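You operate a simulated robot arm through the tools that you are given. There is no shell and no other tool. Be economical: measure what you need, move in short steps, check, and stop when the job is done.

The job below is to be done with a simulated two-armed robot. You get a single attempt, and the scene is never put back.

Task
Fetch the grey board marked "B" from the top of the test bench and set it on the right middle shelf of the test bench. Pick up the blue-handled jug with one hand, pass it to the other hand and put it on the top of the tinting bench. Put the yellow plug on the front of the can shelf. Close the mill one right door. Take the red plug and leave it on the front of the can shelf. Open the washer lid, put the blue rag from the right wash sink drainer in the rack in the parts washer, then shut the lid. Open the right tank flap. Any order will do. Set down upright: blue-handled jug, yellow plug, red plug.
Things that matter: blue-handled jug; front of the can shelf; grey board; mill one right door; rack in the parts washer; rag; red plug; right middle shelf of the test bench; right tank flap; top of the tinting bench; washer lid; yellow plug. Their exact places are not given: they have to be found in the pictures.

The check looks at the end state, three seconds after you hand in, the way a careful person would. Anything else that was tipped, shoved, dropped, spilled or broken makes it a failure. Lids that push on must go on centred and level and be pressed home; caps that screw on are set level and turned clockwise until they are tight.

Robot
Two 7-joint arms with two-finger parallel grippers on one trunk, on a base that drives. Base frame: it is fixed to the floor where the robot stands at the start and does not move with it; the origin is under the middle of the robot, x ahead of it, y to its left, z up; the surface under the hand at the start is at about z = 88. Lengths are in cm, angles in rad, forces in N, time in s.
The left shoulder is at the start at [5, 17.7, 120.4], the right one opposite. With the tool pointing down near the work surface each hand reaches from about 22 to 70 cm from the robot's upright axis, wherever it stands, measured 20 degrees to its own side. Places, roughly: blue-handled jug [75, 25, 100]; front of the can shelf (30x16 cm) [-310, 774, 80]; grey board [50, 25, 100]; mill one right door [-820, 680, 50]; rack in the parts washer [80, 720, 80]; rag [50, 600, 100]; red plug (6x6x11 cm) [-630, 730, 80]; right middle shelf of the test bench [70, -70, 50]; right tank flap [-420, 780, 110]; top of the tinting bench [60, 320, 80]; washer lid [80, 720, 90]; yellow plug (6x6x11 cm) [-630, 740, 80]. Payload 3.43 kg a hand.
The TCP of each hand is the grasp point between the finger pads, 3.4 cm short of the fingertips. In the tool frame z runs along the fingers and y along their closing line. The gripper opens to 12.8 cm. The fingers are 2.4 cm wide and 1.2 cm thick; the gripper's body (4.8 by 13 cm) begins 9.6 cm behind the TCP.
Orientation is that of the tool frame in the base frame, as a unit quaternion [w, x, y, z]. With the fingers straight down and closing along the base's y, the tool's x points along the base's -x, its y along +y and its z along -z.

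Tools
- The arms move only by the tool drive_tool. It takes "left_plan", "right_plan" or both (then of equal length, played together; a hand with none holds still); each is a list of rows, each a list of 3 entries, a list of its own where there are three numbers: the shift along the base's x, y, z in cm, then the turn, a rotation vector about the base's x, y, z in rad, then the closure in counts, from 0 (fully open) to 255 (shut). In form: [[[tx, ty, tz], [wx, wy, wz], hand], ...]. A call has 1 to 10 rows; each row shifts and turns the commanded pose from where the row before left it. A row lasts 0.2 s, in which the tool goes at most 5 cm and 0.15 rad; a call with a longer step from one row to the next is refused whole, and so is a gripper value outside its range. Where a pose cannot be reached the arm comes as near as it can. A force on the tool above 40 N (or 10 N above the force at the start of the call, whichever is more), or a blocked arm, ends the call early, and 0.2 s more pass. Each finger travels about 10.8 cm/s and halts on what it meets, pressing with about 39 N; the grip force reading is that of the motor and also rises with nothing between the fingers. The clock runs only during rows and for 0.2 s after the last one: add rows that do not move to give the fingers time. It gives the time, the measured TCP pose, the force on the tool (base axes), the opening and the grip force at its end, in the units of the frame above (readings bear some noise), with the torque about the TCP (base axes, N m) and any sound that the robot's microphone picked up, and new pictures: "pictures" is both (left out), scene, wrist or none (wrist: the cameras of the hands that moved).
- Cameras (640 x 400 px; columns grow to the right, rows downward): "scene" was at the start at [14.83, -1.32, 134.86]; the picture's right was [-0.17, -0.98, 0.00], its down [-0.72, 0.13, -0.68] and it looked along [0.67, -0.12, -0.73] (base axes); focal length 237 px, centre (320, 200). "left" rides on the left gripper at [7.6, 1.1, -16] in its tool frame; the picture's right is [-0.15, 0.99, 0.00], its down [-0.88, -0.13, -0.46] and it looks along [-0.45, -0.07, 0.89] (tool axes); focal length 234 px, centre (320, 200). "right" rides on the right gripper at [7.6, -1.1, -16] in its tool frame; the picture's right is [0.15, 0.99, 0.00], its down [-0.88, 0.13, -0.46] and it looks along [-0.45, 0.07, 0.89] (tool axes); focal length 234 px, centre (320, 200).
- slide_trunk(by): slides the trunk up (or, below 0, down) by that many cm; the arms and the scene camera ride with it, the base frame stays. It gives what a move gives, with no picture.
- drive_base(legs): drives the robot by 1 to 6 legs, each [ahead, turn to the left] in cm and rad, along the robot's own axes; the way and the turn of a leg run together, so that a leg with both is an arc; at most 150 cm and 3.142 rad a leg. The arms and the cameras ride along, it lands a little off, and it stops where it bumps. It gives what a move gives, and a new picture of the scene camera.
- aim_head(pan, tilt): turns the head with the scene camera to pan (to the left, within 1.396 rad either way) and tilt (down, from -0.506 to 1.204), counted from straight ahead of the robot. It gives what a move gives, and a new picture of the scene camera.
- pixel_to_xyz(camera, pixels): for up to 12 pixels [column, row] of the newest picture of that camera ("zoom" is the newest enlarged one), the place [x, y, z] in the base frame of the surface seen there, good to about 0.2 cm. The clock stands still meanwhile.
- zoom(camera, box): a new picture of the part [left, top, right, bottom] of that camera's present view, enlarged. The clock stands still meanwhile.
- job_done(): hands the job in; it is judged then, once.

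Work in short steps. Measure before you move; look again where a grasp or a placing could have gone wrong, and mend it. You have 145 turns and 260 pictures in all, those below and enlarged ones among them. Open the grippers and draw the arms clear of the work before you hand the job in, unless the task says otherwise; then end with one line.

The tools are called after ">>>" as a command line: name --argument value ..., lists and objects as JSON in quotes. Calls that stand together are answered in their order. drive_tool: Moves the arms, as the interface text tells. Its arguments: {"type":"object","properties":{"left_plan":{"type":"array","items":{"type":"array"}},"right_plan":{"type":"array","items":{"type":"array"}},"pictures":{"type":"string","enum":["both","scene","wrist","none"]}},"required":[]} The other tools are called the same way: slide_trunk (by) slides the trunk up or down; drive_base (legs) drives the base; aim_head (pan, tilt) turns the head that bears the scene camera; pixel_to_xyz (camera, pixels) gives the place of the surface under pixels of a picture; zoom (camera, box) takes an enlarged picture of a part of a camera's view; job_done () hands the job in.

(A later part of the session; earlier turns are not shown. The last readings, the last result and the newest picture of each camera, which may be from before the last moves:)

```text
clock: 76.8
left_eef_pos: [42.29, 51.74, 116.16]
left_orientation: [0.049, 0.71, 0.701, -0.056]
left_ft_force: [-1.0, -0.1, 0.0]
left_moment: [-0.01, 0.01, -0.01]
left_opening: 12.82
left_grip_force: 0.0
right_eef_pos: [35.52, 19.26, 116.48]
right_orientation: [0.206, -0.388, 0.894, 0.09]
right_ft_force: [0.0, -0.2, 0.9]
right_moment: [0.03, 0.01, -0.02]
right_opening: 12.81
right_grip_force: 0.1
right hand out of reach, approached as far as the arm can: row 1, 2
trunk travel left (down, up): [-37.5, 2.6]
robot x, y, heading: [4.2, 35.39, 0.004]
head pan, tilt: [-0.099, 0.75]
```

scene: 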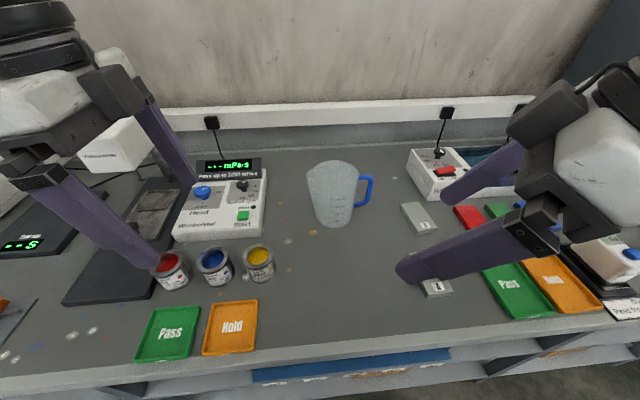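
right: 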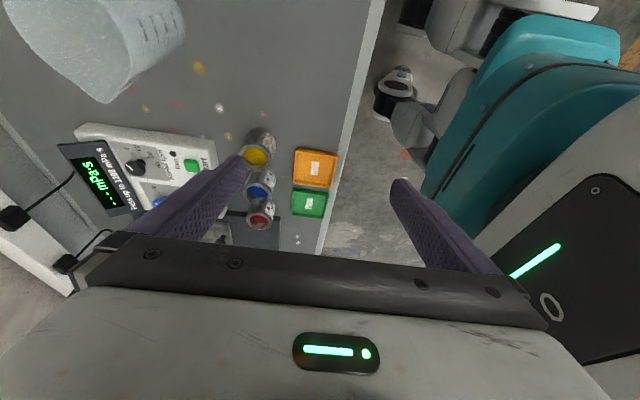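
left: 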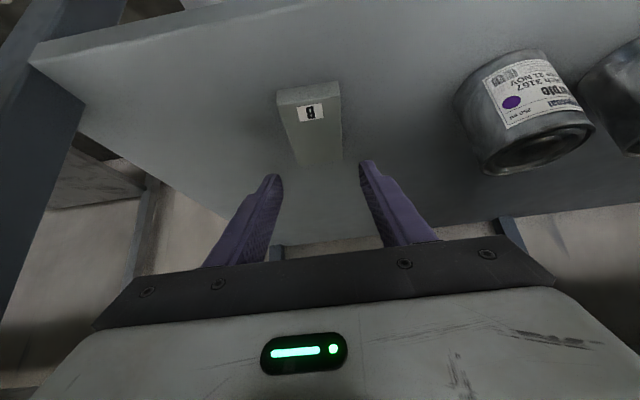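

Right hand is now at 45° yaw, leaning 0.45. I move it to a stand-off on its own axis, about 12 cm back from the handle bar, fingers at ~4.5 cm.

>>> drive_tool --right_plan '[[[4.05, -1.0, -1.3], [0, 0, 0], 165], [[4.05, -1.0, -1.3], [0, 0, 0], 165], [[4.05, -1.0, -1.3], [0, 0, 0], 165], [[4.05, -1.0, -1.3], [0, 0, 0], 165], [[4.05, -1.0, -1.4], [0, 0, 0], 165], [[4.05, -1.1, -1.4], [0, 0, 0], 165], [[0, 0, 0], [0, 0, 0], 165]]' --pictures "both"

```text
clock: 78.4
left_eef_pos: [42.46, 51.9, 116.13]
left_orientation: [0.049, 0.709, 0.701, -0.056]
left_ft_force: [0.6, 0.2, 0.3]
left_moment: [-0.01, -0.01, 0.03]
left_opening: 12.81
left_grip_force: 0.0
right_eef_pos: [51.73, 15.39, 111.21]
right_orientation: [0.205, -0.39, 0.893, 0.089]
right_ft_force: [0.1, -0.4, 0.9]
right_moment: [-0.01, 0.02, 0.03]
right_opening: 4.52
right_grip_force: 0.1
right hand out of reach, approached as far as the arm can: row 5, 6
trunk travel left (down, up): [-37.5, 2.6]
robot x, y, heading: [4.52, 35.22, 0.003]
head pan, tilt: [-0.099, 0.75]
```

scene: 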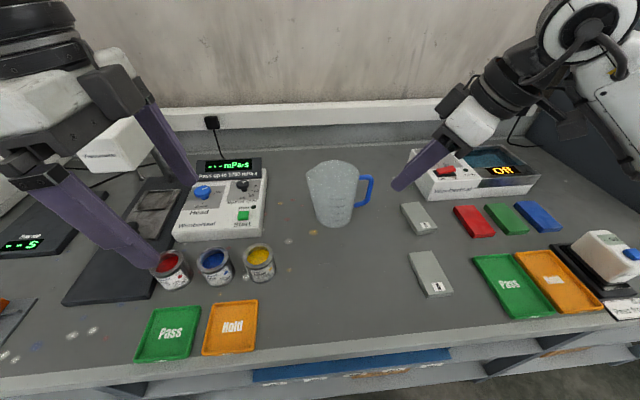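
right: 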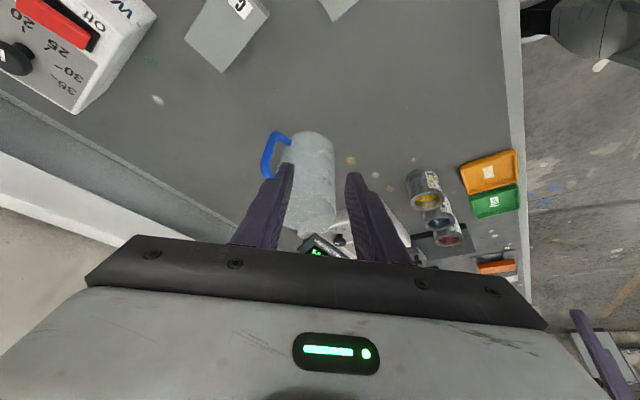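

The right arm is at its reach up high. I'll come in lower instead, horizontally at z≈97.5; first I check where the instrument box and board C are.

>>> pixel_to_xyz --camera "scene" --pixels '[[441, 198], [432, 176], [410, 150], [415, 162], [403, 208], [425, 202], [320, 217], [366, 190], [345, 217]]'

>>> drive_tool --right_plan '[[[0, -2, -4.5], [0, 0, 0], 165], [[0, -2, -4.5], [0, 0, 0], 165], [[1, 0, -4.5], [0, 0, 0], 165], [[2, 0, 0], [0, 0, 0], 165], [[2, 0, 0], [0, 0, 0], 165], [[0, 0, 0], [0, 0, 0], 165]]' --pictures "both"

```text
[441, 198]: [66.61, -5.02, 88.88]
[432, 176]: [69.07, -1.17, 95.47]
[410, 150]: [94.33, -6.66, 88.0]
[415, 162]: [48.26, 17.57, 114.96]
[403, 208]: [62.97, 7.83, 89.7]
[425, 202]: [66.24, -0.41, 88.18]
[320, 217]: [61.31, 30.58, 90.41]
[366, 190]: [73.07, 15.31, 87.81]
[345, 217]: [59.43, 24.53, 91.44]
```

```text
clock: 79.8
left_eef_pos: [42.53, 51.86, 116.08]
left_orientation: [0.05, 0.709, 0.701, -0.055]
left_ft_force: [1.1, 0.3, -0.2]
left_moment: [-0.02, 0.01, 0.0]
left_opening: 12.8
left_grip_force: 0.0
right_eef_pos: [51.71, 14.84, 110.13]
right_orientation: [0.204, -0.389, 0.894, 0.089]
right_ft_force: [0.8, -0.6, 0.2]
right_moment: [0.03, -0.04, -0.01]
right_opening: 4.5
right_grip_force: 0.1
right hand out of reach, approached as far as the arm can: row 1, 2, 3, 4, 5
trunk travel left (down, up): [-37.5, 2.6]
robot x, y, heading: [4.04, 35.72, 0.006]
head pan, tilt: [-0.099, 0.75]
```

scene: 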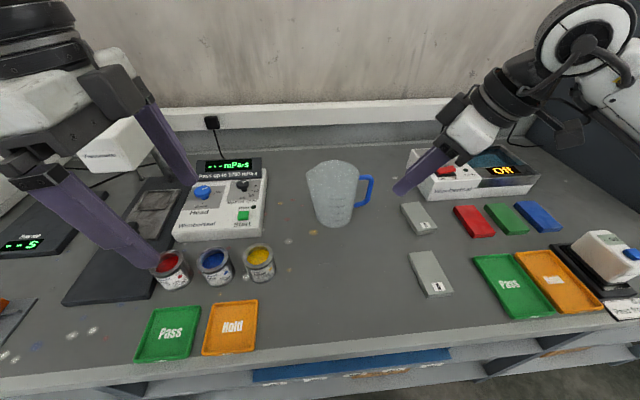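
right: 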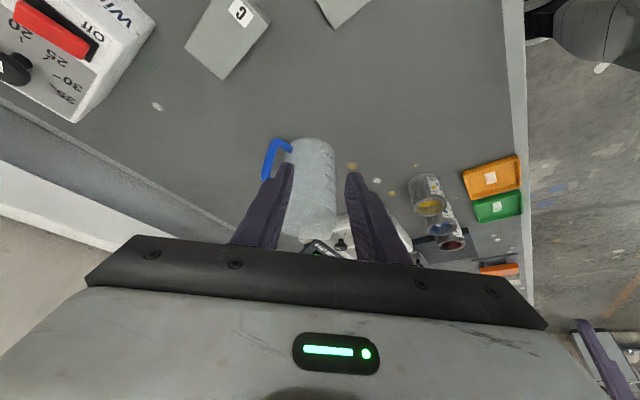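

The commanded pose lies outside the right arm's range, so I change plan: the left hand will take the body with a near-natural yaw (robot turned 0.35 right), and the pass will be done close to the robot. First I retract the right hand and unwind the left yaw.

>>> drive_tool --right_plan '[[[-4, 0, 2.5], [0, 0, 0], 0], [[-4, 0, 2.5], [0, 0, 0], 0], [[-4, 0, 2.5], [0, 0, 0], 0], [[-4, 0, 2.5], [0, 0, 0], 0], [[-4, 1, 2.5], [0, 0, 0], 0], [[-4, 1, 2.5], [0, 0, 0], 0], [[-3, 1, 2.5], [0, 0, 0], 0], [[-3, 1, 2.5], [0, 0, 0], 0], [[0, 0, 2], [0, 0, 0], 0], [[0, 0, 0], [0, 0, 0], 0]]' --left_plan '[[[0, 0, 0], [0.15, 0, 0], 0], [[0, 0, 0], [0, 0, 0.14], 0], [[0, 0, 0], [0, 0, 0.14], 0], [[0, 0, 0], [0, 0, 0.14], 0], [[0, 0, 0], [0, 0, 0.14], 0], [[0, 0, 0], [0, 0, 0.14], 0], [[0, 0, 0], [0, 0, 0.14], 0], [[0, 0, 0], [0, 0, 0.14], 0], [[0, 0, 0], [0, 0, 0.14], 0], [[0, 0, 0], [0, 0, 0.14], 0]]' --pictures "none"

>>> drive_base --legs '[[0, -0.35]]'

```text
clock: 81.5
left_eef_pos: [42.38, 52.0, 116.16]
left_orientation: [-0.003, 0.369, 0.929, -0.005]
left_ft_force: [0.5, -0.2, 0.5]
left_moment: [0.01, 0.01, 0.0]
left_opening: 12.79
left_grip_force: 0.1
right_eef_pos: [25.77, 17.53, 127.59]
right_orientation: [0.212, -0.375, 0.899, 0.083]
right_ft_force: [20.7, -9.8, 9.7]
right_moment: [0.5, 0.9, -0.14]
right_opening: 11.59
right_grip_force: 0.1
trunk travel left (down, up): [-37.5, 2.6]
robot x, y, heading: [4.6, 35.51, 0.004]
head pan, tilt: [-0.099, 0.75]
stopped in row 8 (right hand): the force on the tool passed its limit at 52 N (the readings are from after the stop); the commanded pose is now the measured one
```

```text
clock: 82.9
left_eef_pos: [45.77, 37.88, 116.11]
left_orientation: [-0.004, 0.524, 0.852, -0.004]
left_ft_force: [-0.2, 0.1, -0.4]
left_moment: [0.02, -0.02, 0.0]
left_opening: 12.8
left_grip_force: 0.0
right_eef_pos: [18.23, 11.42, 127.53]
right_orientation: [0.222, -0.215, 0.95, 0.046]
right_ft_force: [24.5, -12.9, 10.5]
right_moment: [0.93, 0.98, -0.82]
right_opening: 11.55
right_grip_force: 0.1
trunk travel left (down, up): [-37.5, 2.6]
robot x, y, heading: [4.45, 35.61, -0.347]
head pan, tilt: [-0.099, 0.75]
```

scene: 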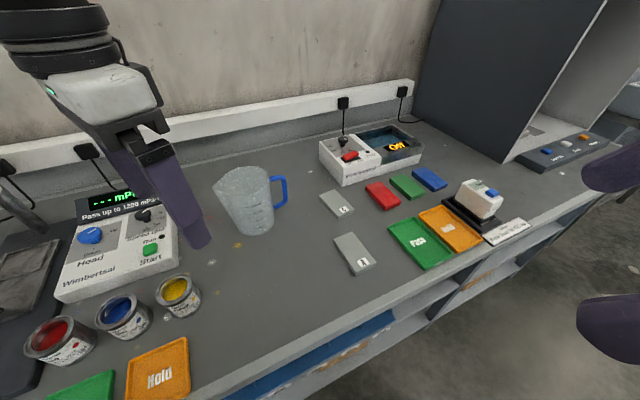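

The right wrist touched the robot's own torso; I bring it forward. The left hand gets world yaw ≈ −0.68 and a 0.45 rad lean, moving toward a point high over the jug.

>>> drive_tool --right_plan '[[[3, -1, -1], [0, 0, 0], 0], [[4, -2, -2], [0, 0, 0], 0], [[3, -2, -2], [0, 0, 0], 0], [[0, -2, -2], [0, 0, 0], 0], [[0, 0, 0], [0, 0, 0], 0], [[0, 0, 0], [0, 0, 0], 0], [[0, 0, 0], [0, 0, 0], 0], [[0, 0, 0], [0, 0, 0], 0]]' --left_plan '[[[0, 0, 0], [0, 0, 0.14], 0], [[0, 0, 0], [0, 0, 0.14], 0], [[0, 0, 0], [0, 0, 0.14], 0], [[2, -1, 0], [-0.094, -0.117, 0], 0], [[4, -2.5, 0], [-0.094, -0.117, 0], 0], [[4, -2.5, 0], [-0.094, -0.117, 0], 0], [[4, -2.5, 0], [0, 0, 0], 0], [[0, 0, 0], [0, 0, 0], 0]]' --pictures "both"

```text
clock: 84.7
left_eef_pos: [59.69, 29.57, 116.15]
left_orientation: [0.209, 0.328, 0.918, -0.078]
left_ft_force: [0.2, -0.5, -0.7]
left_moment: [-0.03, -0.04, -0.01]
left_opening: 12.8
left_grip_force: 0.0
right_eef_pos: [28.21, 4.63, 120.67]
right_orientation: [0.224, -0.214, 0.95, 0.046]
right_ft_force: [0.1, -0.2, -0.7]
right_moment: [0.0, 0.0, -0.02]
right_opening: 12.82
right_grip_force: 0.1
trunk travel left (down, up): [-37.5, 2.6]
robot x, y, heading: [4.55, 35.64, -0.343]
head pan, tilt: [-0.099, 0.75]
```

scene: 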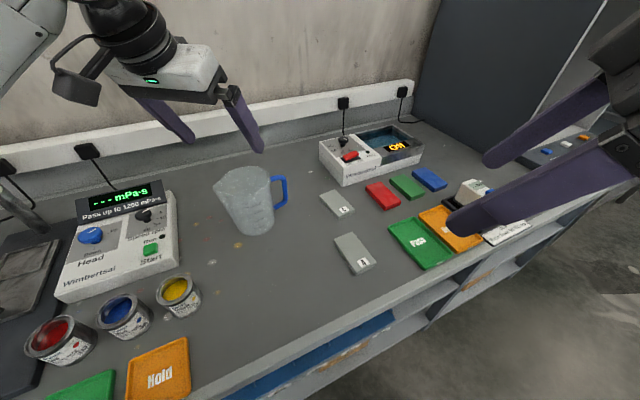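
right: 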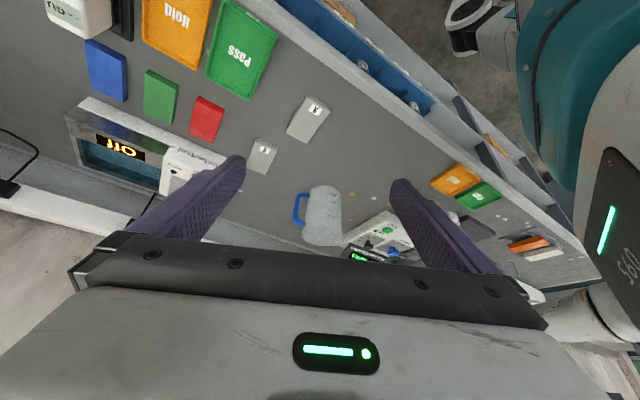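
left: 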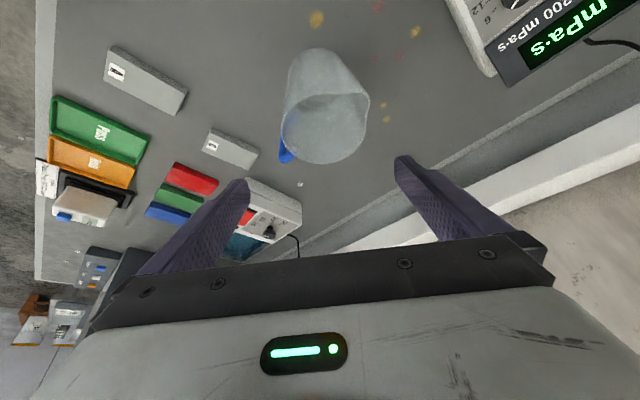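

The left arm reaches well. I centre over the jug axis (64.2, 27.0) and come down to z≈109, then look again.

>>> drive_tool --left_plan '[[[2.5, -1.3, 0], [0, 0, 0], 0], [[2, -1.3, -3], [0, 0, 0], 0], [[0, 0, -4], [0, 0, 0], 0], [[0, 0, 0], [0, 0, 0], 0]]' --pictures "both"

```text
clock: 85.7
left_eef_pos: [64.29, 26.88, 109.19]
left_orientation: [0.208, 0.328, 0.918, -0.077]
left_ft_force: [0.3, 0.2, -0.1]
left_moment: [0.03, -0.02, 0.01]
left_opening: 12.82
left_grip_force: 0.1
right_eef_pos: [28.41, 4.42, 120.66]
right_orientation: [0.224, -0.215, 0.949, 0.046]
right_ft_force: [0.0, 0.1, -0.5]
right_moment: [0.0, -0.02, -0.01]
right_opening: 12.81
right_grip_force: 0.2
trunk travel left (down, up): [-37.5, 2.6]
robot x, y, heading: [4.2, 35.69, -0.348]
head pan, tilt: [-0.099, 0.75]
```

scene: 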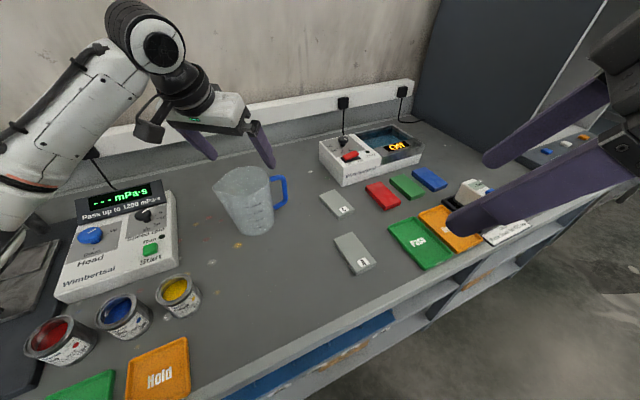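
left: 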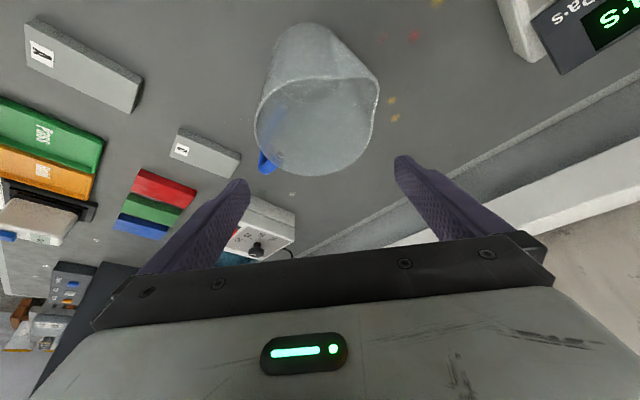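

The jug is centred between the fingers (rim columns 255–372, fingers 240/400). I shift 0.9 cm back along the lean for handle clearance and descend to z≈97, checking force.

>>> drive_tool --left_plan '[[[-0.7, 0.6, -3], [0, 0, 0], 0], [[0, 0, -3], [0, 0, 0], 0], [[0, 0, -3], [0, 0, 0], 0], [[0, 0, -3], [0, 0, 0], 0], [[0, 0, 0], [0, 0, 0], 0]]' --pictures "both"

```text
clock: 86.9
left_eef_pos: [63.52, 27.46, 97.07]
left_orientation: [0.209, 0.328, 0.918, -0.079]
left_ft_force: [-1.0, 1.3, 0.8]
left_moment: [0.02, 0.0, 0.0]
left_opening: 12.79
left_grip_force: 0.1
right_eef_pos: [28.28, 4.46, 120.74]
right_orientation: [0.224, -0.215, 0.949, 0.047]
right_ft_force: [0.0, -0.2, -0.3]
right_moment: [0.02, -0.05, 0.02]
right_opening: 12.8
right_grip_force: 0.0
trunk travel left (down, up): [-37.5, 2.6]
robot x, y, heading: [4.44, 35.37, -0.35]
head pan, tilt: [-0.099, 0.75]
```

scene: 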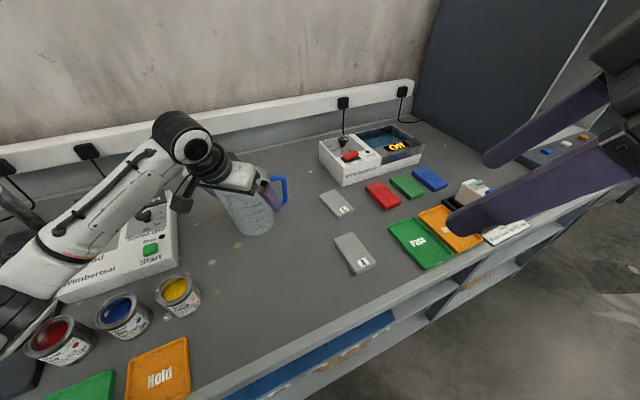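
left: 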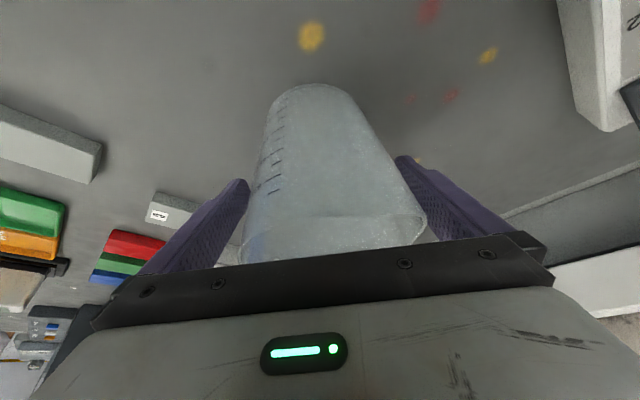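

The fingers straddle the body without contact. I close and lift a little.

>>> drive_tool --left_plan '[[[0, 0, 0], [0, 0, 0], 255], [[0, 0, 0], [0, 0, 0], 255], [[0, 0, 0], [0, 0, 0], 255], [[0, 0, 0], [0, 0, 0], 255], [[0, 0, 2], [0, 0, 0], 255], [[0, 0, 3], [0, 0, 0], 255], [[0, 0, 0], [0, 0, 0], 255]]' --pictures "both"

```text
clock: 88.5
left_eef_pos: [63.53, 27.49, 102.13]
left_orientation: [0.208, 0.328, 0.918, -0.078]
left_ft_force: [-0.7, -0.9, -0.5]
left_moment: [0.0, -0.01, 0.02]
left_opening: 10.43
left_grip_force: 39.2
right_eef_pos: [28.29, 4.45, 120.66]
right_orientation: [0.223, -0.215, 0.95, 0.047]
right_ft_force: [0.5, 0.0, 0.5]
right_moment: [-0.01, 0.03, 0.03]
right_opening: 12.8
right_grip_force: 0.0
trunk travel left (down, up): [-37.5, 2.6]
robot x, y, heading: [4.31, 35.43, -0.342]
head pan, tilt: [-0.099, 0.75]
```

scene: 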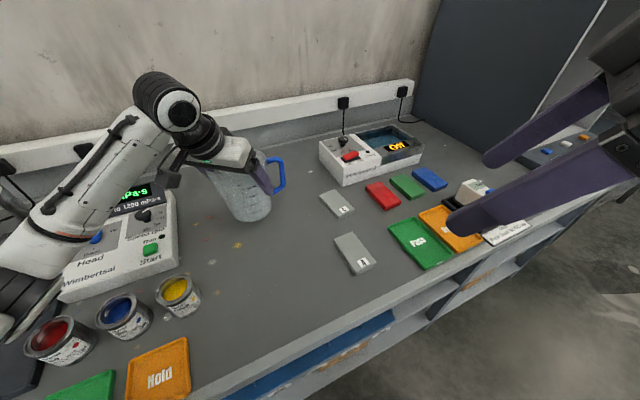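
left: 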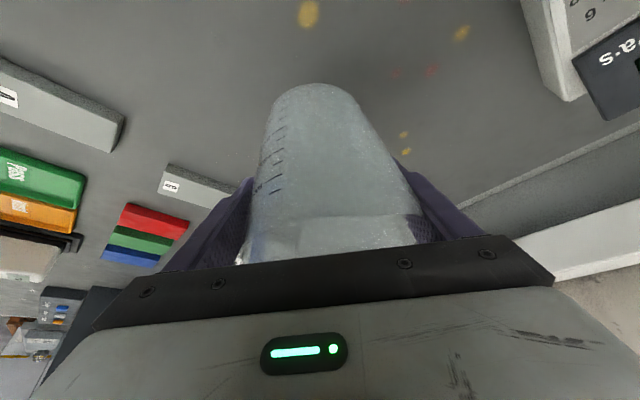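

The jug is off the table and held level. I lift it higher, draw it in and back the robot out.

>>> drive_tool --left_plan '[[[0, 0, 4], [0, 0, 0], 255], [[0, 0, 4], [0, 0, 0], 255], [[-3.5, 1.2, 2], [0, 0, 0], 255], [[-4, 1.4, 1], [0, 0, 0], 255], [[-4, 1.4, 0], [0, 0, 0], 255], [[-4, 1.4, 0], [0, 0, 0], 255], [[0, 0, 0], [0, 0, 0], 255]]' --pictures "none"

>>> drive_base --legs '[[-45, 0], [0, 0.345]]'

```text
clock: 90.1
left_eef_pos: [48.04, 32.75, 113.13]
left_orientation: [0.209, 0.328, 0.918, -0.078]
left_ft_force: [0.6, 0.0, -1.8]
left_moment: [0.02, 0.02, -0.01]
left_opening: 10.41
left_grip_force: 38.8
right_eef_pos: [28.3, 4.41, 120.57]
right_orientation: [0.224, -0.215, 0.95, 0.047]
right_ft_force: [-0.6, -0.9, -0.4]
right_moment: [0.03, -0.04, 0.03]
right_opening: 12.84
right_grip_force: 0.1
trunk travel left (down, up): [-37.5, 2.6]
robot x, y, heading: [4.28, 35.63, -0.348]
head pan, tilt: [-0.099, 0.75]
```

```text
clock: 94.0
left_eef_pos: [3.79, 63.09, 113.28]
left_orientation: [0.219, 0.165, 0.961, -0.041]
left_ft_force: [-1.0, 0.3, -1.3]
left_moment: [-0.01, -0.02, 0.0]
left_opening: 10.42
left_grip_force: 39.4
right_eef_pos: [-5.29, 29.77, 120.65]
right_orientation: [0.213, -0.376, 0.898, 0.084]
right_ft_force: [0.9, 0.3, -0.5]
right_moment: [-0.01, 0.02, -0.03]
right_opening: 12.79
right_grip_force: 0.0
trunk travel left (down, up): [-37.5, 2.6]
robot x, y, heading: [-38.13, 50.96, 0.003]
head pan, tilt: [-0.099, 0.75]
```

scene: 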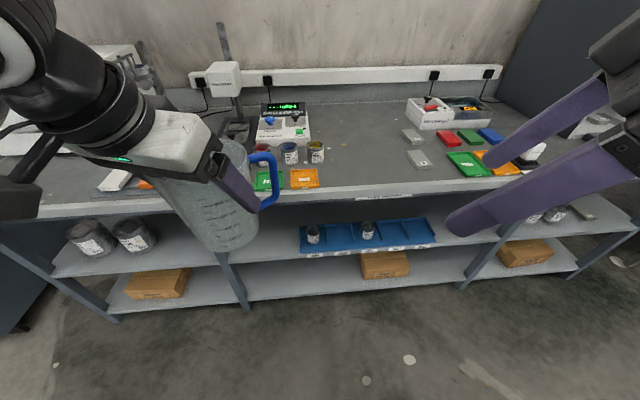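

Jug held at (3.8,63). I yaw it about −0.9 rad so the handle turns toward the right hand, and nudge it toward the middle; the right hand goes to yaw ≈1.0.

>>> drive_tool --left_plan '[[[0, 0, 0], [0, 0, -0.15], 255], [[0, 0, 0], [0, 0, -0.15], 255], [[0, 0, 0], [0, 0, -0.15], 255], [[0, 0, 0], [0, 0, -0.15], 255], [[0, -2, 0], [0, 0, -0.15], 255], [[0, -2, 0], [0, 0, -0.15], 255], [[0, 0, 0], [0, 0, 0], 255]]' --right_plan '[[[0, -1, 0], [0, 0, 0.1], 165], [[0, 0, 0], [0, 0, 0.1], 165], [[0, 0, 0], [0, 0, 0], 165], [[0, 0, 0], [0, 0, 0], 165], [[0, 0, 0], [0, 0, 0], 165], [[0, 0, 0], [0, 0, 0], 165], [[0, 0, 0], [0, 0, 0], 165]]' --pictures "both"

```text
clock: 95.5
left_eef_pos: [3.89, 59.05, 113.26]
left_orientation: [0.179, 0.567, 0.793, -0.132]
left_ft_force: [0.1, -0.8, -1.1]
left_moment: [0.03, 0.01, 0.0]
left_opening: 10.41
left_grip_force: 38.4
right_eef_pos: [-5.22, 28.81, 120.63]
right_orientation: [0.203, -0.464, 0.856, 0.105]
right_ft_force: [0.1, -0.4, 0.1]
right_moment: [0.0, 0.02, 0.02]
right_opening: 4.52
right_grip_force: 0.0
trunk travel left (down, up): [-37.5, 2.6]
robot x, y, heading: [-38.13, 50.69, 0.003]
head pan, tilt: [-0.099, 0.75]
```

scene: 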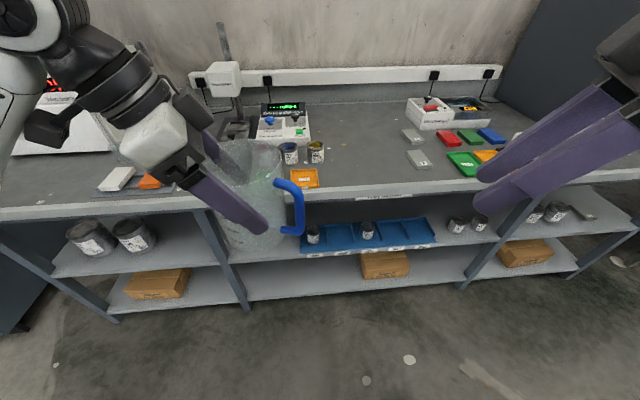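
right: 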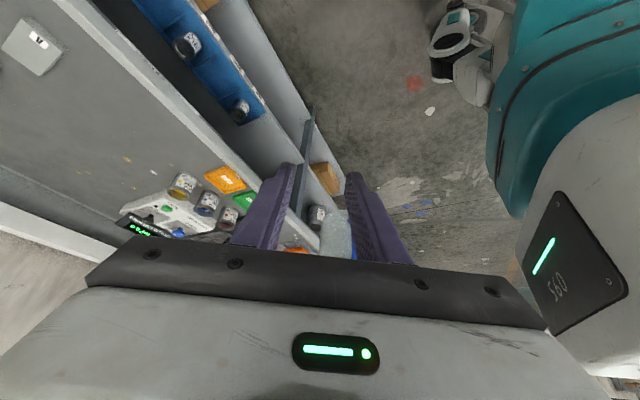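
left: 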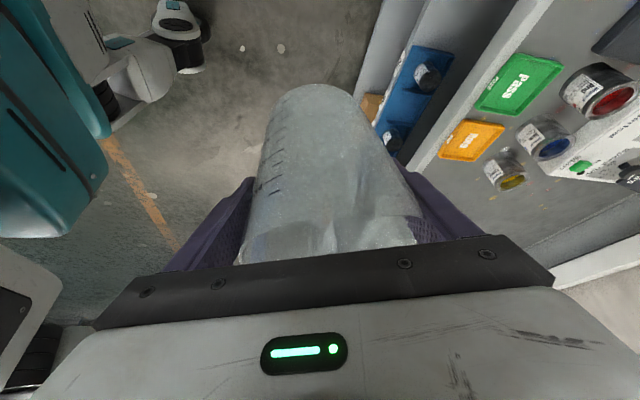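

The handle now shows at (297,208). I measure bar points in the scene.

>>> zoom --camera "scene" --box '[200, 130, 340, 260]'

>>> pixel_to_xyz --camera "scene" --pixels '[[299, 200], [301, 215], [299, 224], [299, 190], [285, 184], [285, 231], [250, 143]]'

```text
3.08 times, centred on (270, 195) of scene
```

zoom: 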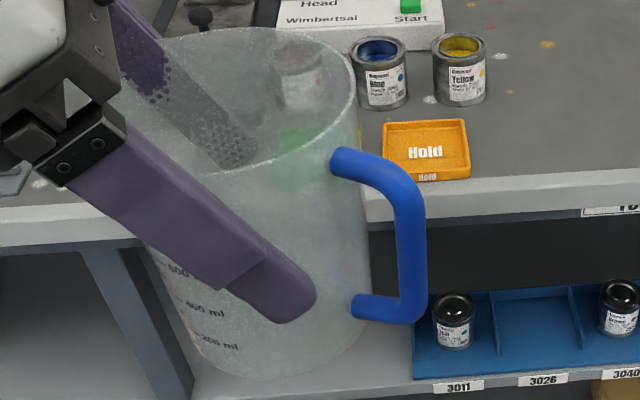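

```text
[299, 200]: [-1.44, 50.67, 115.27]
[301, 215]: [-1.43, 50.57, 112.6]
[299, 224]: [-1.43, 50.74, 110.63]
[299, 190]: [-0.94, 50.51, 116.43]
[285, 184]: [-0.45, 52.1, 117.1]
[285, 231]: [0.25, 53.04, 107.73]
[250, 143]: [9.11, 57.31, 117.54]
```

The bar centre is about (−0.8,50.6), z 109.5–116, in line with the right tool's lean. I bring the right hand to 10 cm short of it on that line, with a 3 cm opening.

>>> drive_tool --right_plan '[[[-0.4, 3.2, -1.7], [0, 0, 0], 195], [[-0.4, 3.2, -1.7], [0, 0, 0], 195], [[-0.4, 3.2, -1.6], [0, 0, 0], 195], [[-0.3, 3.1, -1.6], [0, 0, 0], 195], [[0, 0, 0], [0, 0, 0], 195]]' --pictures "both"

```text
clock: 96.8
left_eef_pos: [3.77, 58.93, 113.19]
left_orientation: [0.179, 0.566, 0.794, -0.132]
left_ft_force: [-0.4, 0.2, -1.7]
left_moment: [0.02, 0.03, 0.0]
left_opening: 10.43
left_grip_force: 39.2
right_eef_pos: [-6.85, 41.45, 114.02]
right_orientation: [0.202, -0.464, 0.856, 0.105]
right_ft_force: [-0.6, 1.2, 0.5]
right_moment: [0.02, -0.02, -0.02]
right_opening: 3.01
right_grip_force: 0.1
trunk travel left (down, up): [-37.5, 2.6]
robot x, y, heading: [-38.56, 50.65, 0.001]
head pan, tilt: [-0.099, 0.75]
```

scene: 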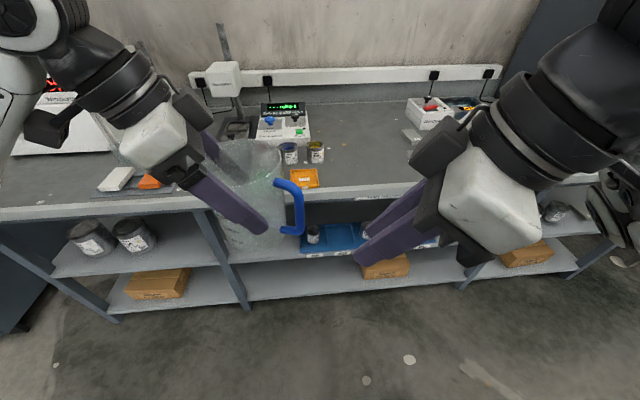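
right: 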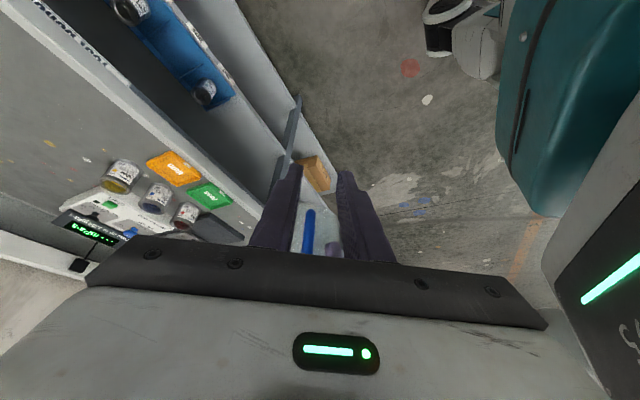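

The blue handle shows between the right fingers at (308,232). I advance along the line and look again.

>>> drive_tool --right_plan '[[[1.4, 2.1, 0], [0, 0, 0], 195], [[1.4, 2.1, 0], [0, 0, 0], 195], [[1.4, 2.1, 0], [0, 0, 0], 195], [[0.8, 1.3, 0], [0, 0, 0], 195], [[0, 0, 0], [0, 0, 0], 195]]' --pictures "both"

>>> zoom --camera "scene" --box '[220, 140, 380, 260]'

```text
clock: 98.0
left_eef_pos: [3.76, 59.04, 113.28]
left_orientation: [0.179, 0.566, 0.794, -0.132]
left_ft_force: [-0.7, 0.9, -1.5]
left_moment: [-0.01, 0.0, -0.01]
left_opening: 10.44
left_grip_force: 38.6
right_eef_pos: [-1.72, 48.96, 113.94]
right_orientation: [0.204, -0.463, 0.856, 0.104]
right_ft_force: [-0.6, -0.3, -0.1]
right_moment: [0.01, -0.03, -0.01]
right_opening: 3.0
right_grip_force: 0.1
trunk travel left (down, up): [-37.5, 2.6]
robot x, y, heading: [-38.28, 50.75, 0.004]
head pan, tilt: [-0.099, 0.75]
```

scene: 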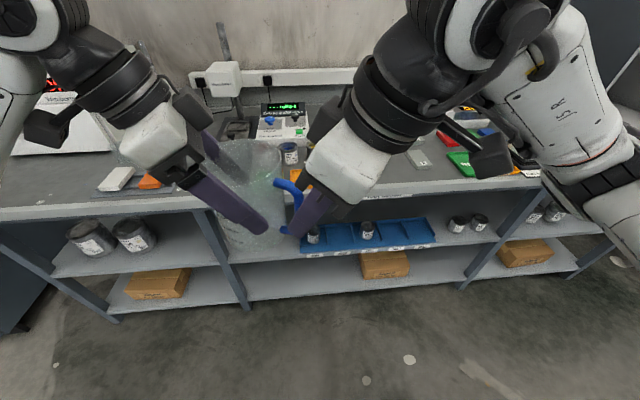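
right: 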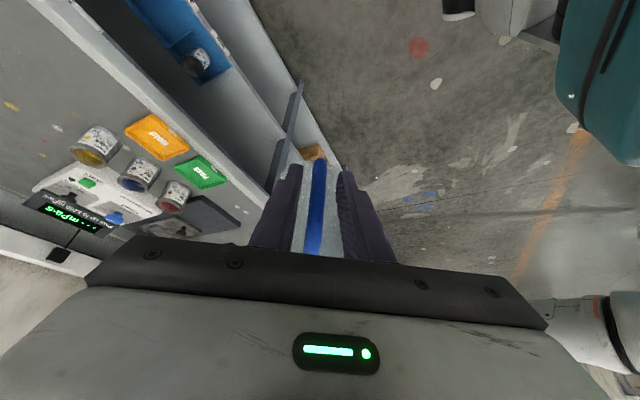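

```text
3.33 times, centred on (300, 200) of scene
```

zoom: 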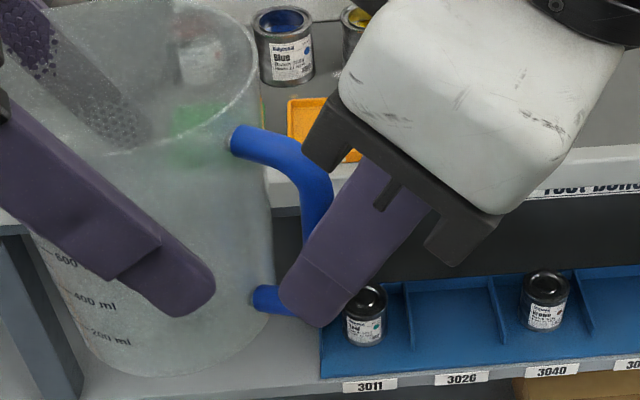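

The bar lies between the right fingers. I go 0.5 cm further and close on it.

>>> drive_tool --right_plan '[[[0.3, 0.4, 0], [0, 0, 0], 195], [[0, 0, 0], [0, 0, 0], 255], [[0, 0, 0], [0, 0, 0], 255], [[0, 0, 0], [0, 0, 0], 255]]' --pictures "wrist"

```text
clock: 99.0
left_eef_pos: [3.71, 59.0, 113.17]
left_orientation: [0.18, 0.567, 0.793, -0.132]
left_ft_force: [-0.5, -0.6, -1.3]
left_moment: [-0.04, -0.1, -0.04]
left_opening: 10.42
left_grip_force: 39.0
right_eef_pos: [-1.48, 49.39, 113.91]
right_orientation: [0.203, -0.463, 0.856, 0.106]
right_ft_force: [1.1, 0.1, 0.8]
right_moment: [0.1, 0.05, -0.02]
right_opening: 0.98
right_grip_force: 39.2
trunk travel left (down, up): [-37.5, 2.6]
robot x, y, heading: [-37.7, 50.56, 0.004]
head pan, tilt: [-0.099, 0.75]
```

right: 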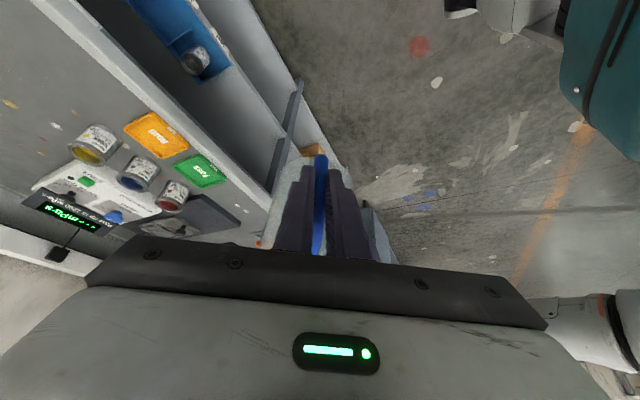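

The right hand holds the handle; the jug is light (~1.5 N). I open the left hand and rise straight up off the jug.

>>> drive_tool --left_plan '[[[0, 0, 0], [0, 0, 0], 0], [[0, 0, 0], [0, 0, 0], 0], [[0, 0, 2], [0, 0, 0], 0], [[0, 0, 4], [0, 0, 0], 0], [[0, 0, 4], [0, 0, 0], 0], [[0, 1, 3], [0, 0, 0], 0], [[0, 4, 0], [0, 0, 0], 0], [[0, 4, 0], [0, 0, 0], 0]]' --pictures "scene"

```text
clock: 100.8
left_eef_pos: [3.8, 68.21, 126.1]
left_orientation: [0.18, 0.566, 0.794, -0.132]
left_ft_force: [-0.1, -0.2, 0.1]
left_moment: [0.01, -0.02, -0.03]
left_opening: 12.8
left_grip_force: 0.1
right_eef_pos: [-1.41, 49.47, 113.99]
right_orientation: [0.203, -0.464, 0.856, 0.104]
right_ft_force: [-0.3, 0.3, -0.4]
right_moment: [-0.09, 0.01, 0.02]
right_opening: 0.94
right_grip_force: 39.0
trunk travel left (down, up): [-37.5, 2.6]
robot x, y, heading: [-38.32, 50.73, 0.003]
head pan, tilt: [-0.099, 0.75]
```

scene: 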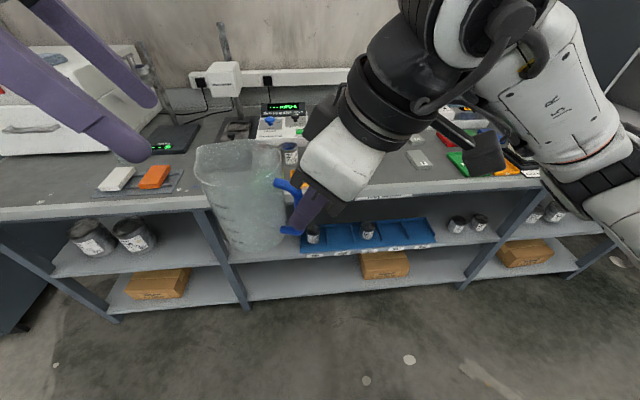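

The right hand alone holds the jug, upright. I turn left to look along the aisle toward the tinting bench.

>>> drive_base --legs '[[-15, 0], [0, 1.571]]'

>>> aim_head --pan -0.3 --tilt 0.3

```text
clock: 105.9
left_eef_pos: [-69.83, 92.93, 126.21]
left_orientation: [0.221, -0.156, 0.962, 0.033]
left_ft_force: [0.3, -0.7, -1.2]
left_moment: [0.01, -0.04, 0.01]
left_opening: 12.79
left_grip_force: 0.0
right_eef_pos: [-51.36, 87.54, 113.94]
right_orientation: [-0.07, 0.932, -0.283, -0.217]
right_ft_force: [0.5, 0.5, 0.3]
right_moment: [-0.04, -0.06, 0.0]
right_opening: 0.99
right_grip_force: 38.4
trunk travel left (down, up): [-37.5, 2.6]
robot x, y, heading: [-53.07, 50.86, 1.563]
head pan, tilt: [-0.099, 0.75]
```

scene: 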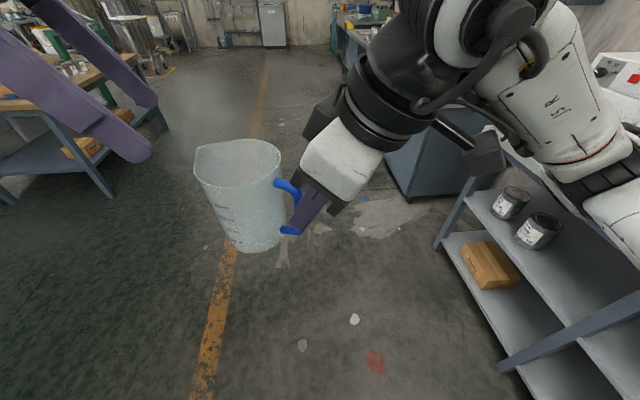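

```text
clock: 106.8
left_eef_pos: [-69.92, 93.01, 126.11]
left_orientation: [0.22, -0.156, 0.962, 0.032]
left_ft_force: [0.4, -1.0, 0.1]
left_moment: [-0.01, 0.0, 0.0]
left_opening: 12.77
left_grip_force: 0.1
right_eef_pos: [-51.4, 87.46, 114.06]
right_orientation: [-0.07, 0.932, -0.282, -0.217]
right_ft_force: [-0.3, 0.3, 0.1]
right_moment: [-0.03, -0.06, 0.01]
right_opening: 0.98
right_grip_force: 39.0
trunk travel left (down, up): [-37.5, 2.6]
robot x, y, heading: [-52.87, 50.72, 1.558]
head pan, tilt: [-0.3, 0.3]
```

scene: 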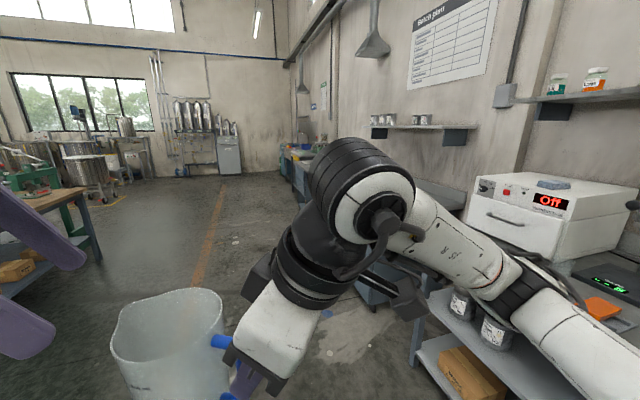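

The aisle ahead is clear. I drive along it about 245 cm to the tinting bench.

>>> drive_base --legs '[[150, 0.01], [95, 0], [0, -1.571]]'

>>> aim_head --pan 0.2 --tilt 0.6

```text
clock: 122.7
left_eef_pos: [-11.18, 312.98, 126.11]
left_orientation: [0.178, 0.569, 0.791, -0.133]
left_ft_force: [0.7, 1.1, 0.1]
left_moment: [0.04, 0.01, 0.0]
left_opening: 12.83
left_grip_force: 0.1
right_eef_pos: [-16.58, 294.25, 114.0]
right_orientation: [0.203, -0.459, 0.859, 0.103]
right_ft_force: [-0.1, -0.9, 0.8]
right_moment: [-0.07, 0.04, 0.0]
right_opening: 0.97
right_grip_force: 39.3
trunk travel left (down, up): [-37.5, 2.6]
robot x, y, heading: [-53.5, 296.5, -0.007]
head pan, tilt: [-0.3, 0.3]
```

scene: 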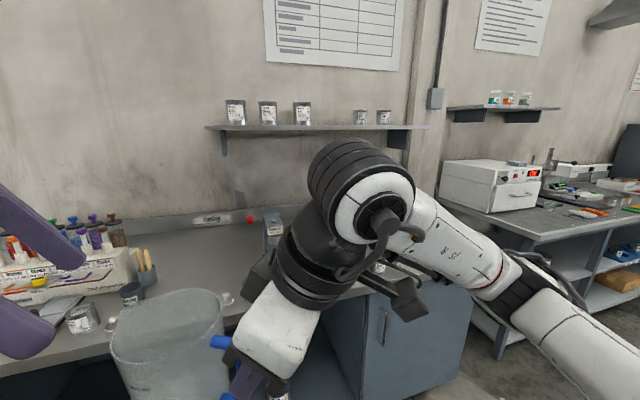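

```text
clock: 123.6
left_eef_pos: [-11.28, 313.06, 126.21]
left_orientation: [0.179, 0.569, 0.791, -0.133]
left_ft_force: [0.0, -0.3, 0.4]
left_moment: [-0.04, -0.01, 0.04]
left_opening: 12.78
left_grip_force: 0.0
right_eef_pos: [-16.51, 294.41, 113.8]
right_orientation: [0.203, -0.459, 0.859, 0.104]
right_ft_force: [-0.1, 0.4, 0.3]
right_moment: [-0.06, 0.06, -0.03]
right_opening: 0.97
right_grip_force: 38.8
trunk travel left (down, up): [-37.5, 2.6]
robot x, y, heading: [-53.27, 296.0, -0.005]
head pan, tilt: [0.201, 0.6]
```

scene: 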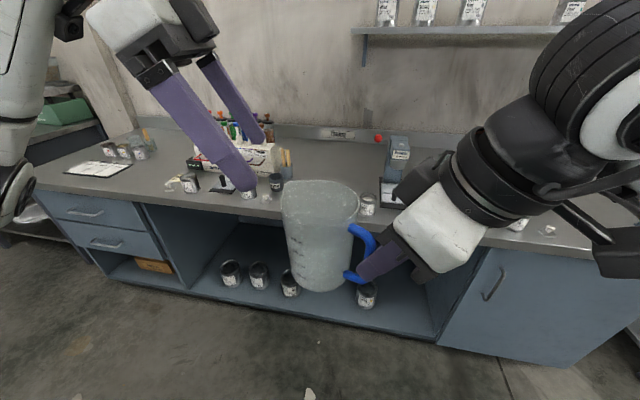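

The bench top is visible; I measure candidate spots and edges.

>>> pixel_to_xyz --camera "scene" --pixels '[[150, 195], [330, 170], [345, 155], [280, 220], [220, 210], [500, 243], [190, 190], [275, 190], [366, 212], [390, 190], [300, 165], [160, 175]]'

>>> zoom --camera "scene" --box '[60, 110, 420, 260]'

```text
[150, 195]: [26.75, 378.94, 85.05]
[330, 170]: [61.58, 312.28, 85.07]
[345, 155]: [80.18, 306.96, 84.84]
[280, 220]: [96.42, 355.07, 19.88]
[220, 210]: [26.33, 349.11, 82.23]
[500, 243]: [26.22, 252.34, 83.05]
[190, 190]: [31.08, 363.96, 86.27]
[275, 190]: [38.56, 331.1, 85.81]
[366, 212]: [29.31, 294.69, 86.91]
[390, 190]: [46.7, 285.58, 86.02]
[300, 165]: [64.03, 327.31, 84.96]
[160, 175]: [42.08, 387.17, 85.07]
```

```text
1.78 times, centred on (240, 185) of scene
```

zoom: 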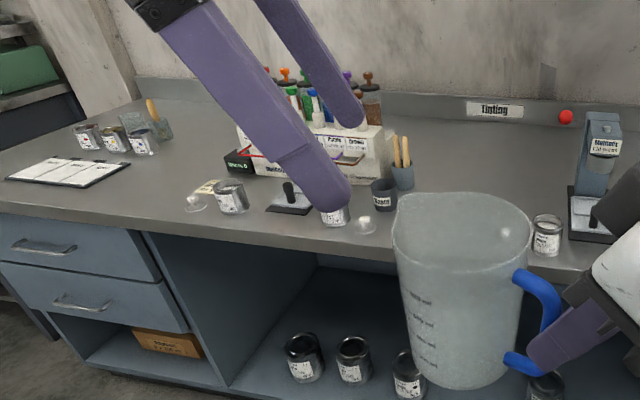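

Top is z=85, front edge x≈26; a free place for the jug's centre is about (42,312). I side-step left while still back, then check the stand and can positions.

>>> drive_base --legs '[[0, 0.4], [22, 0], [0, -0.395]]'

>>> pixel_to_xyz --camera "scene" --pixels '[[355, 160], [372, 205], [400, 170], [395, 140], [390, 200], [275, 175], [245, 195], [330, 175], [300, 185]]'

```text
clock: 127.7
left_eef_pos: [8.87, 321.71, 126.08]
left_orientation: [0.179, 0.566, 0.794, -0.132]
left_ft_force: [0.0, -0.2, -0.5]
left_moment: [-0.01, -0.01, 0.03]
left_opening: 12.82
left_grip_force: 0.0
right_eef_pos: [3.56, 302.98, 114.01]
right_orientation: [0.203, -0.463, 0.857, 0.104]
right_ft_force: [0.5, -0.8, -0.3]
right_moment: [-0.09, 0.03, 0.0]
right_opening: 0.96
right_grip_force: 38.8
trunk travel left (down, up): [-37.5, 2.6]
robot x, y, heading: [-33.38, 304.23, 0.002]
head pan, tilt: [0.201, 0.6]
```

scene: 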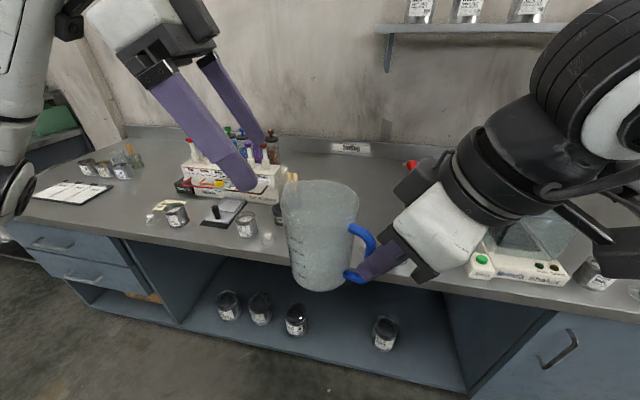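

```text
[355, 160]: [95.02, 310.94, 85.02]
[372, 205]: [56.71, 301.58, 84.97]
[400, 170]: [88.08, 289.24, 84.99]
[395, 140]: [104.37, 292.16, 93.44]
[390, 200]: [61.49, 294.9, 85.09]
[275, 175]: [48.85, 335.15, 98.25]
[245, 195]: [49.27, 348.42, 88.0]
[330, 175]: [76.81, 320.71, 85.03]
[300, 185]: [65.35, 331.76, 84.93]
```

Clear space around (42,312) is confirmed. I drive 32 cm ahead, jug bottom passing at z≈104.

>>> drive_base --legs '[[32, 0]]'

>>> drive_tool --right_plan '[[[0, 0, -4], [0, 0, 0], 255], [[0, 0, -4], [0, 0, 0], 255], [[0, 0, -4], [0, 0, 0], 255], [[0, 0, -3], [0, 0, 0], 255], [[0, 0, 0], [0, 0, 0], 255]]' --pictures "both"

```text
clock: 129.8
left_eef_pos: [40.84, 321.56, 126.12]
left_orientation: [0.18, 0.567, 0.793, -0.131]
left_ft_force: [-0.1, -0.6, -0.3]
left_moment: [0.01, 0.02, -0.03]
left_opening: 12.79
left_grip_force: 0.0
right_eef_pos: [35.56, 303.0, 113.95]
right_orientation: [0.203, -0.463, 0.857, 0.105]
right_ft_force: [0.2, 0.0, 0.0]
right_moment: [-0.06, 0.04, 0.0]
right_opening: 0.97
right_grip_force: 38.8
trunk travel left (down, up): [-37.5, 2.6]
robot x, y, heading: [-1.18, 304.49, 0.003]
head pan, tilt: [0.201, 0.6]
```

scene: 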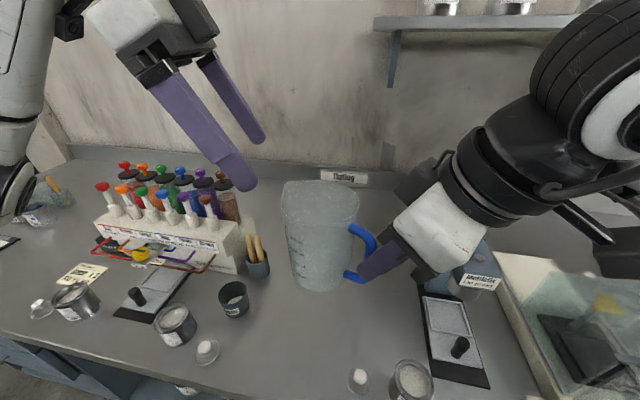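

```text
clock: 131.0
left_eef_pos: [40.69, 321.62, 126.12]
left_orientation: [0.179, 0.568, 0.793, -0.133]
left_ft_force: [-0.2, -0.2, 0.3]
left_moment: [-0.02, 0.01, 0.0]
left_opening: 12.81
left_grip_force: 0.0
right_eef_pos: [35.48, 303.01, 98.81]
right_orientation: [0.203, -0.462, 0.857, 0.104]
right_ft_force: [-1.6, -0.3, -0.2]
right_moment: [-0.06, 0.05, 0.01]
right_opening: 0.97
right_grip_force: 39.0
trunk travel left (down, up): [-37.5, 2.6]
robot x, y, heading: [-1.35, 304.47, 0.002]
head pan, tilt: [0.201, 0.6]
```

scene: 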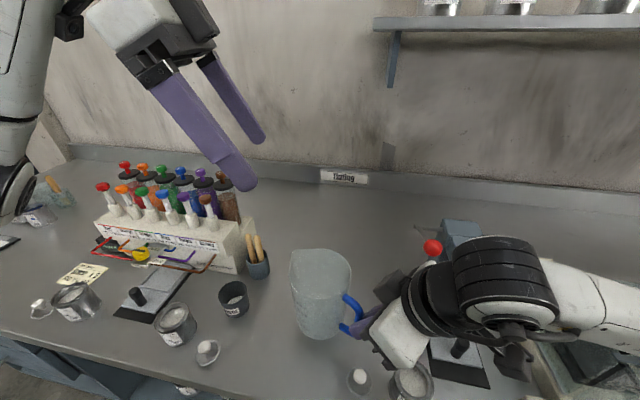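
right: 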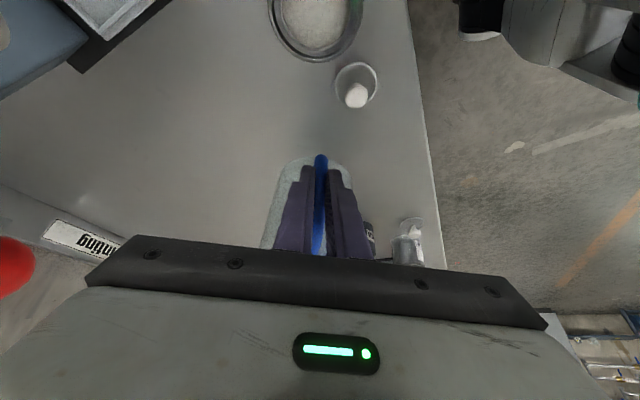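

The jug is about 4 cm above the top. I check how close the right hand is to the red-knobbed stand before lowering the rest.

>>> pixel_to_xyz --camera "scene" --pixels '[[432, 247], [455, 232], [430, 270], [398, 290], [400, 330], [320, 338], [300, 320], [490, 360]]'

>>> pixel_to_xyz --camera "right" --pixels '[[15, 265], [60, 30], [110, 40], [320, 50], [355, 95]]'

```text
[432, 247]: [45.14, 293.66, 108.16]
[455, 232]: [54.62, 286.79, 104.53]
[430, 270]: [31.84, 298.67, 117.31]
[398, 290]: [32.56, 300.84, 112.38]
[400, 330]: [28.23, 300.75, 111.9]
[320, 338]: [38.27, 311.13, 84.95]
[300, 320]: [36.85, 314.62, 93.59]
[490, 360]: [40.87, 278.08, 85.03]
```

```text
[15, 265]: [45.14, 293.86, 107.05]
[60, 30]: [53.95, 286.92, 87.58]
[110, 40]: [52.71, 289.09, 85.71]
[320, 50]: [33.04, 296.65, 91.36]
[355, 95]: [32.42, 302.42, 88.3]
```

The knob at (45,294) stays ~5 cm clear of the hand. I lower the last 3.8 cm gently.

>>> drive_tool --right_plan '[[[0, 0, -2], [0, 0, 0], 255], [[0, 0, -1.2], [0, 0, 0], 255], [[0, 0, -0.5], [0, 0, 0], 255], [[0, 0, 0], [0, 0, 0], 255]]' --pictures "scene"

>>> zoom --camera "scene" --box '[240, 230, 440, 400]'

```text
clock: 132.0
left_eef_pos: [40.77, 321.66, 126.04]
left_orientation: [0.179, 0.567, 0.793, -0.132]
left_ft_force: [1.0, 0.2, -0.5]
left_moment: [0.0, 0.02, 0.03]
left_opening: 12.76
left_grip_force: 0.1
right_eef_pos: [35.53, 302.92, 95.21]
right_orientation: [0.203, -0.462, 0.857, 0.105]
right_ft_force: [-0.2, 0.3, 0.4]
right_moment: [-0.08, 0.03, -0.01]
right_opening: 0.95
right_grip_force: 38.9
trunk travel left (down, up): [-37.5, 2.6]
robot x, y, heading: [-1.18, 304.76, -0.007]
head pan, tilt: [0.201, 0.6]
```

scene: 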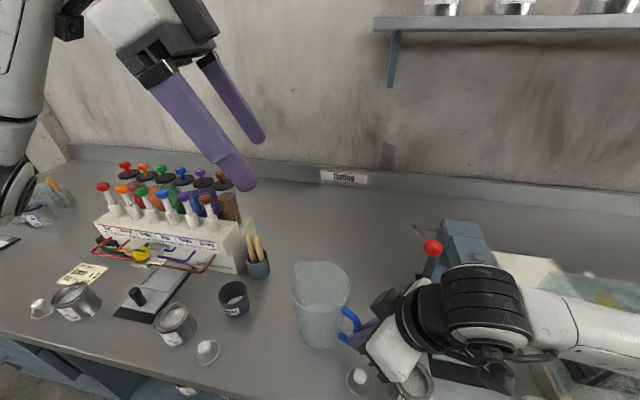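

```text
2.35 times, centred on (340, 315) of scene
```

zoom: 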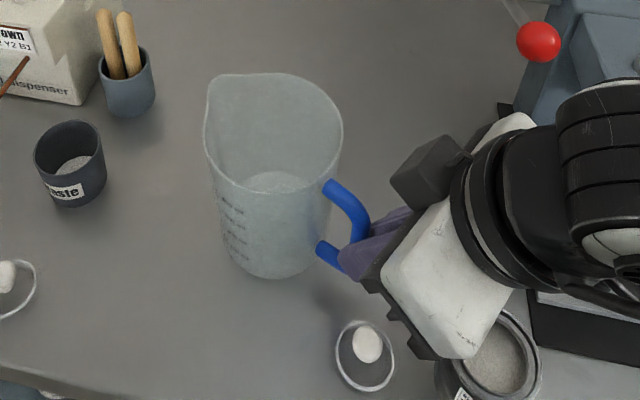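

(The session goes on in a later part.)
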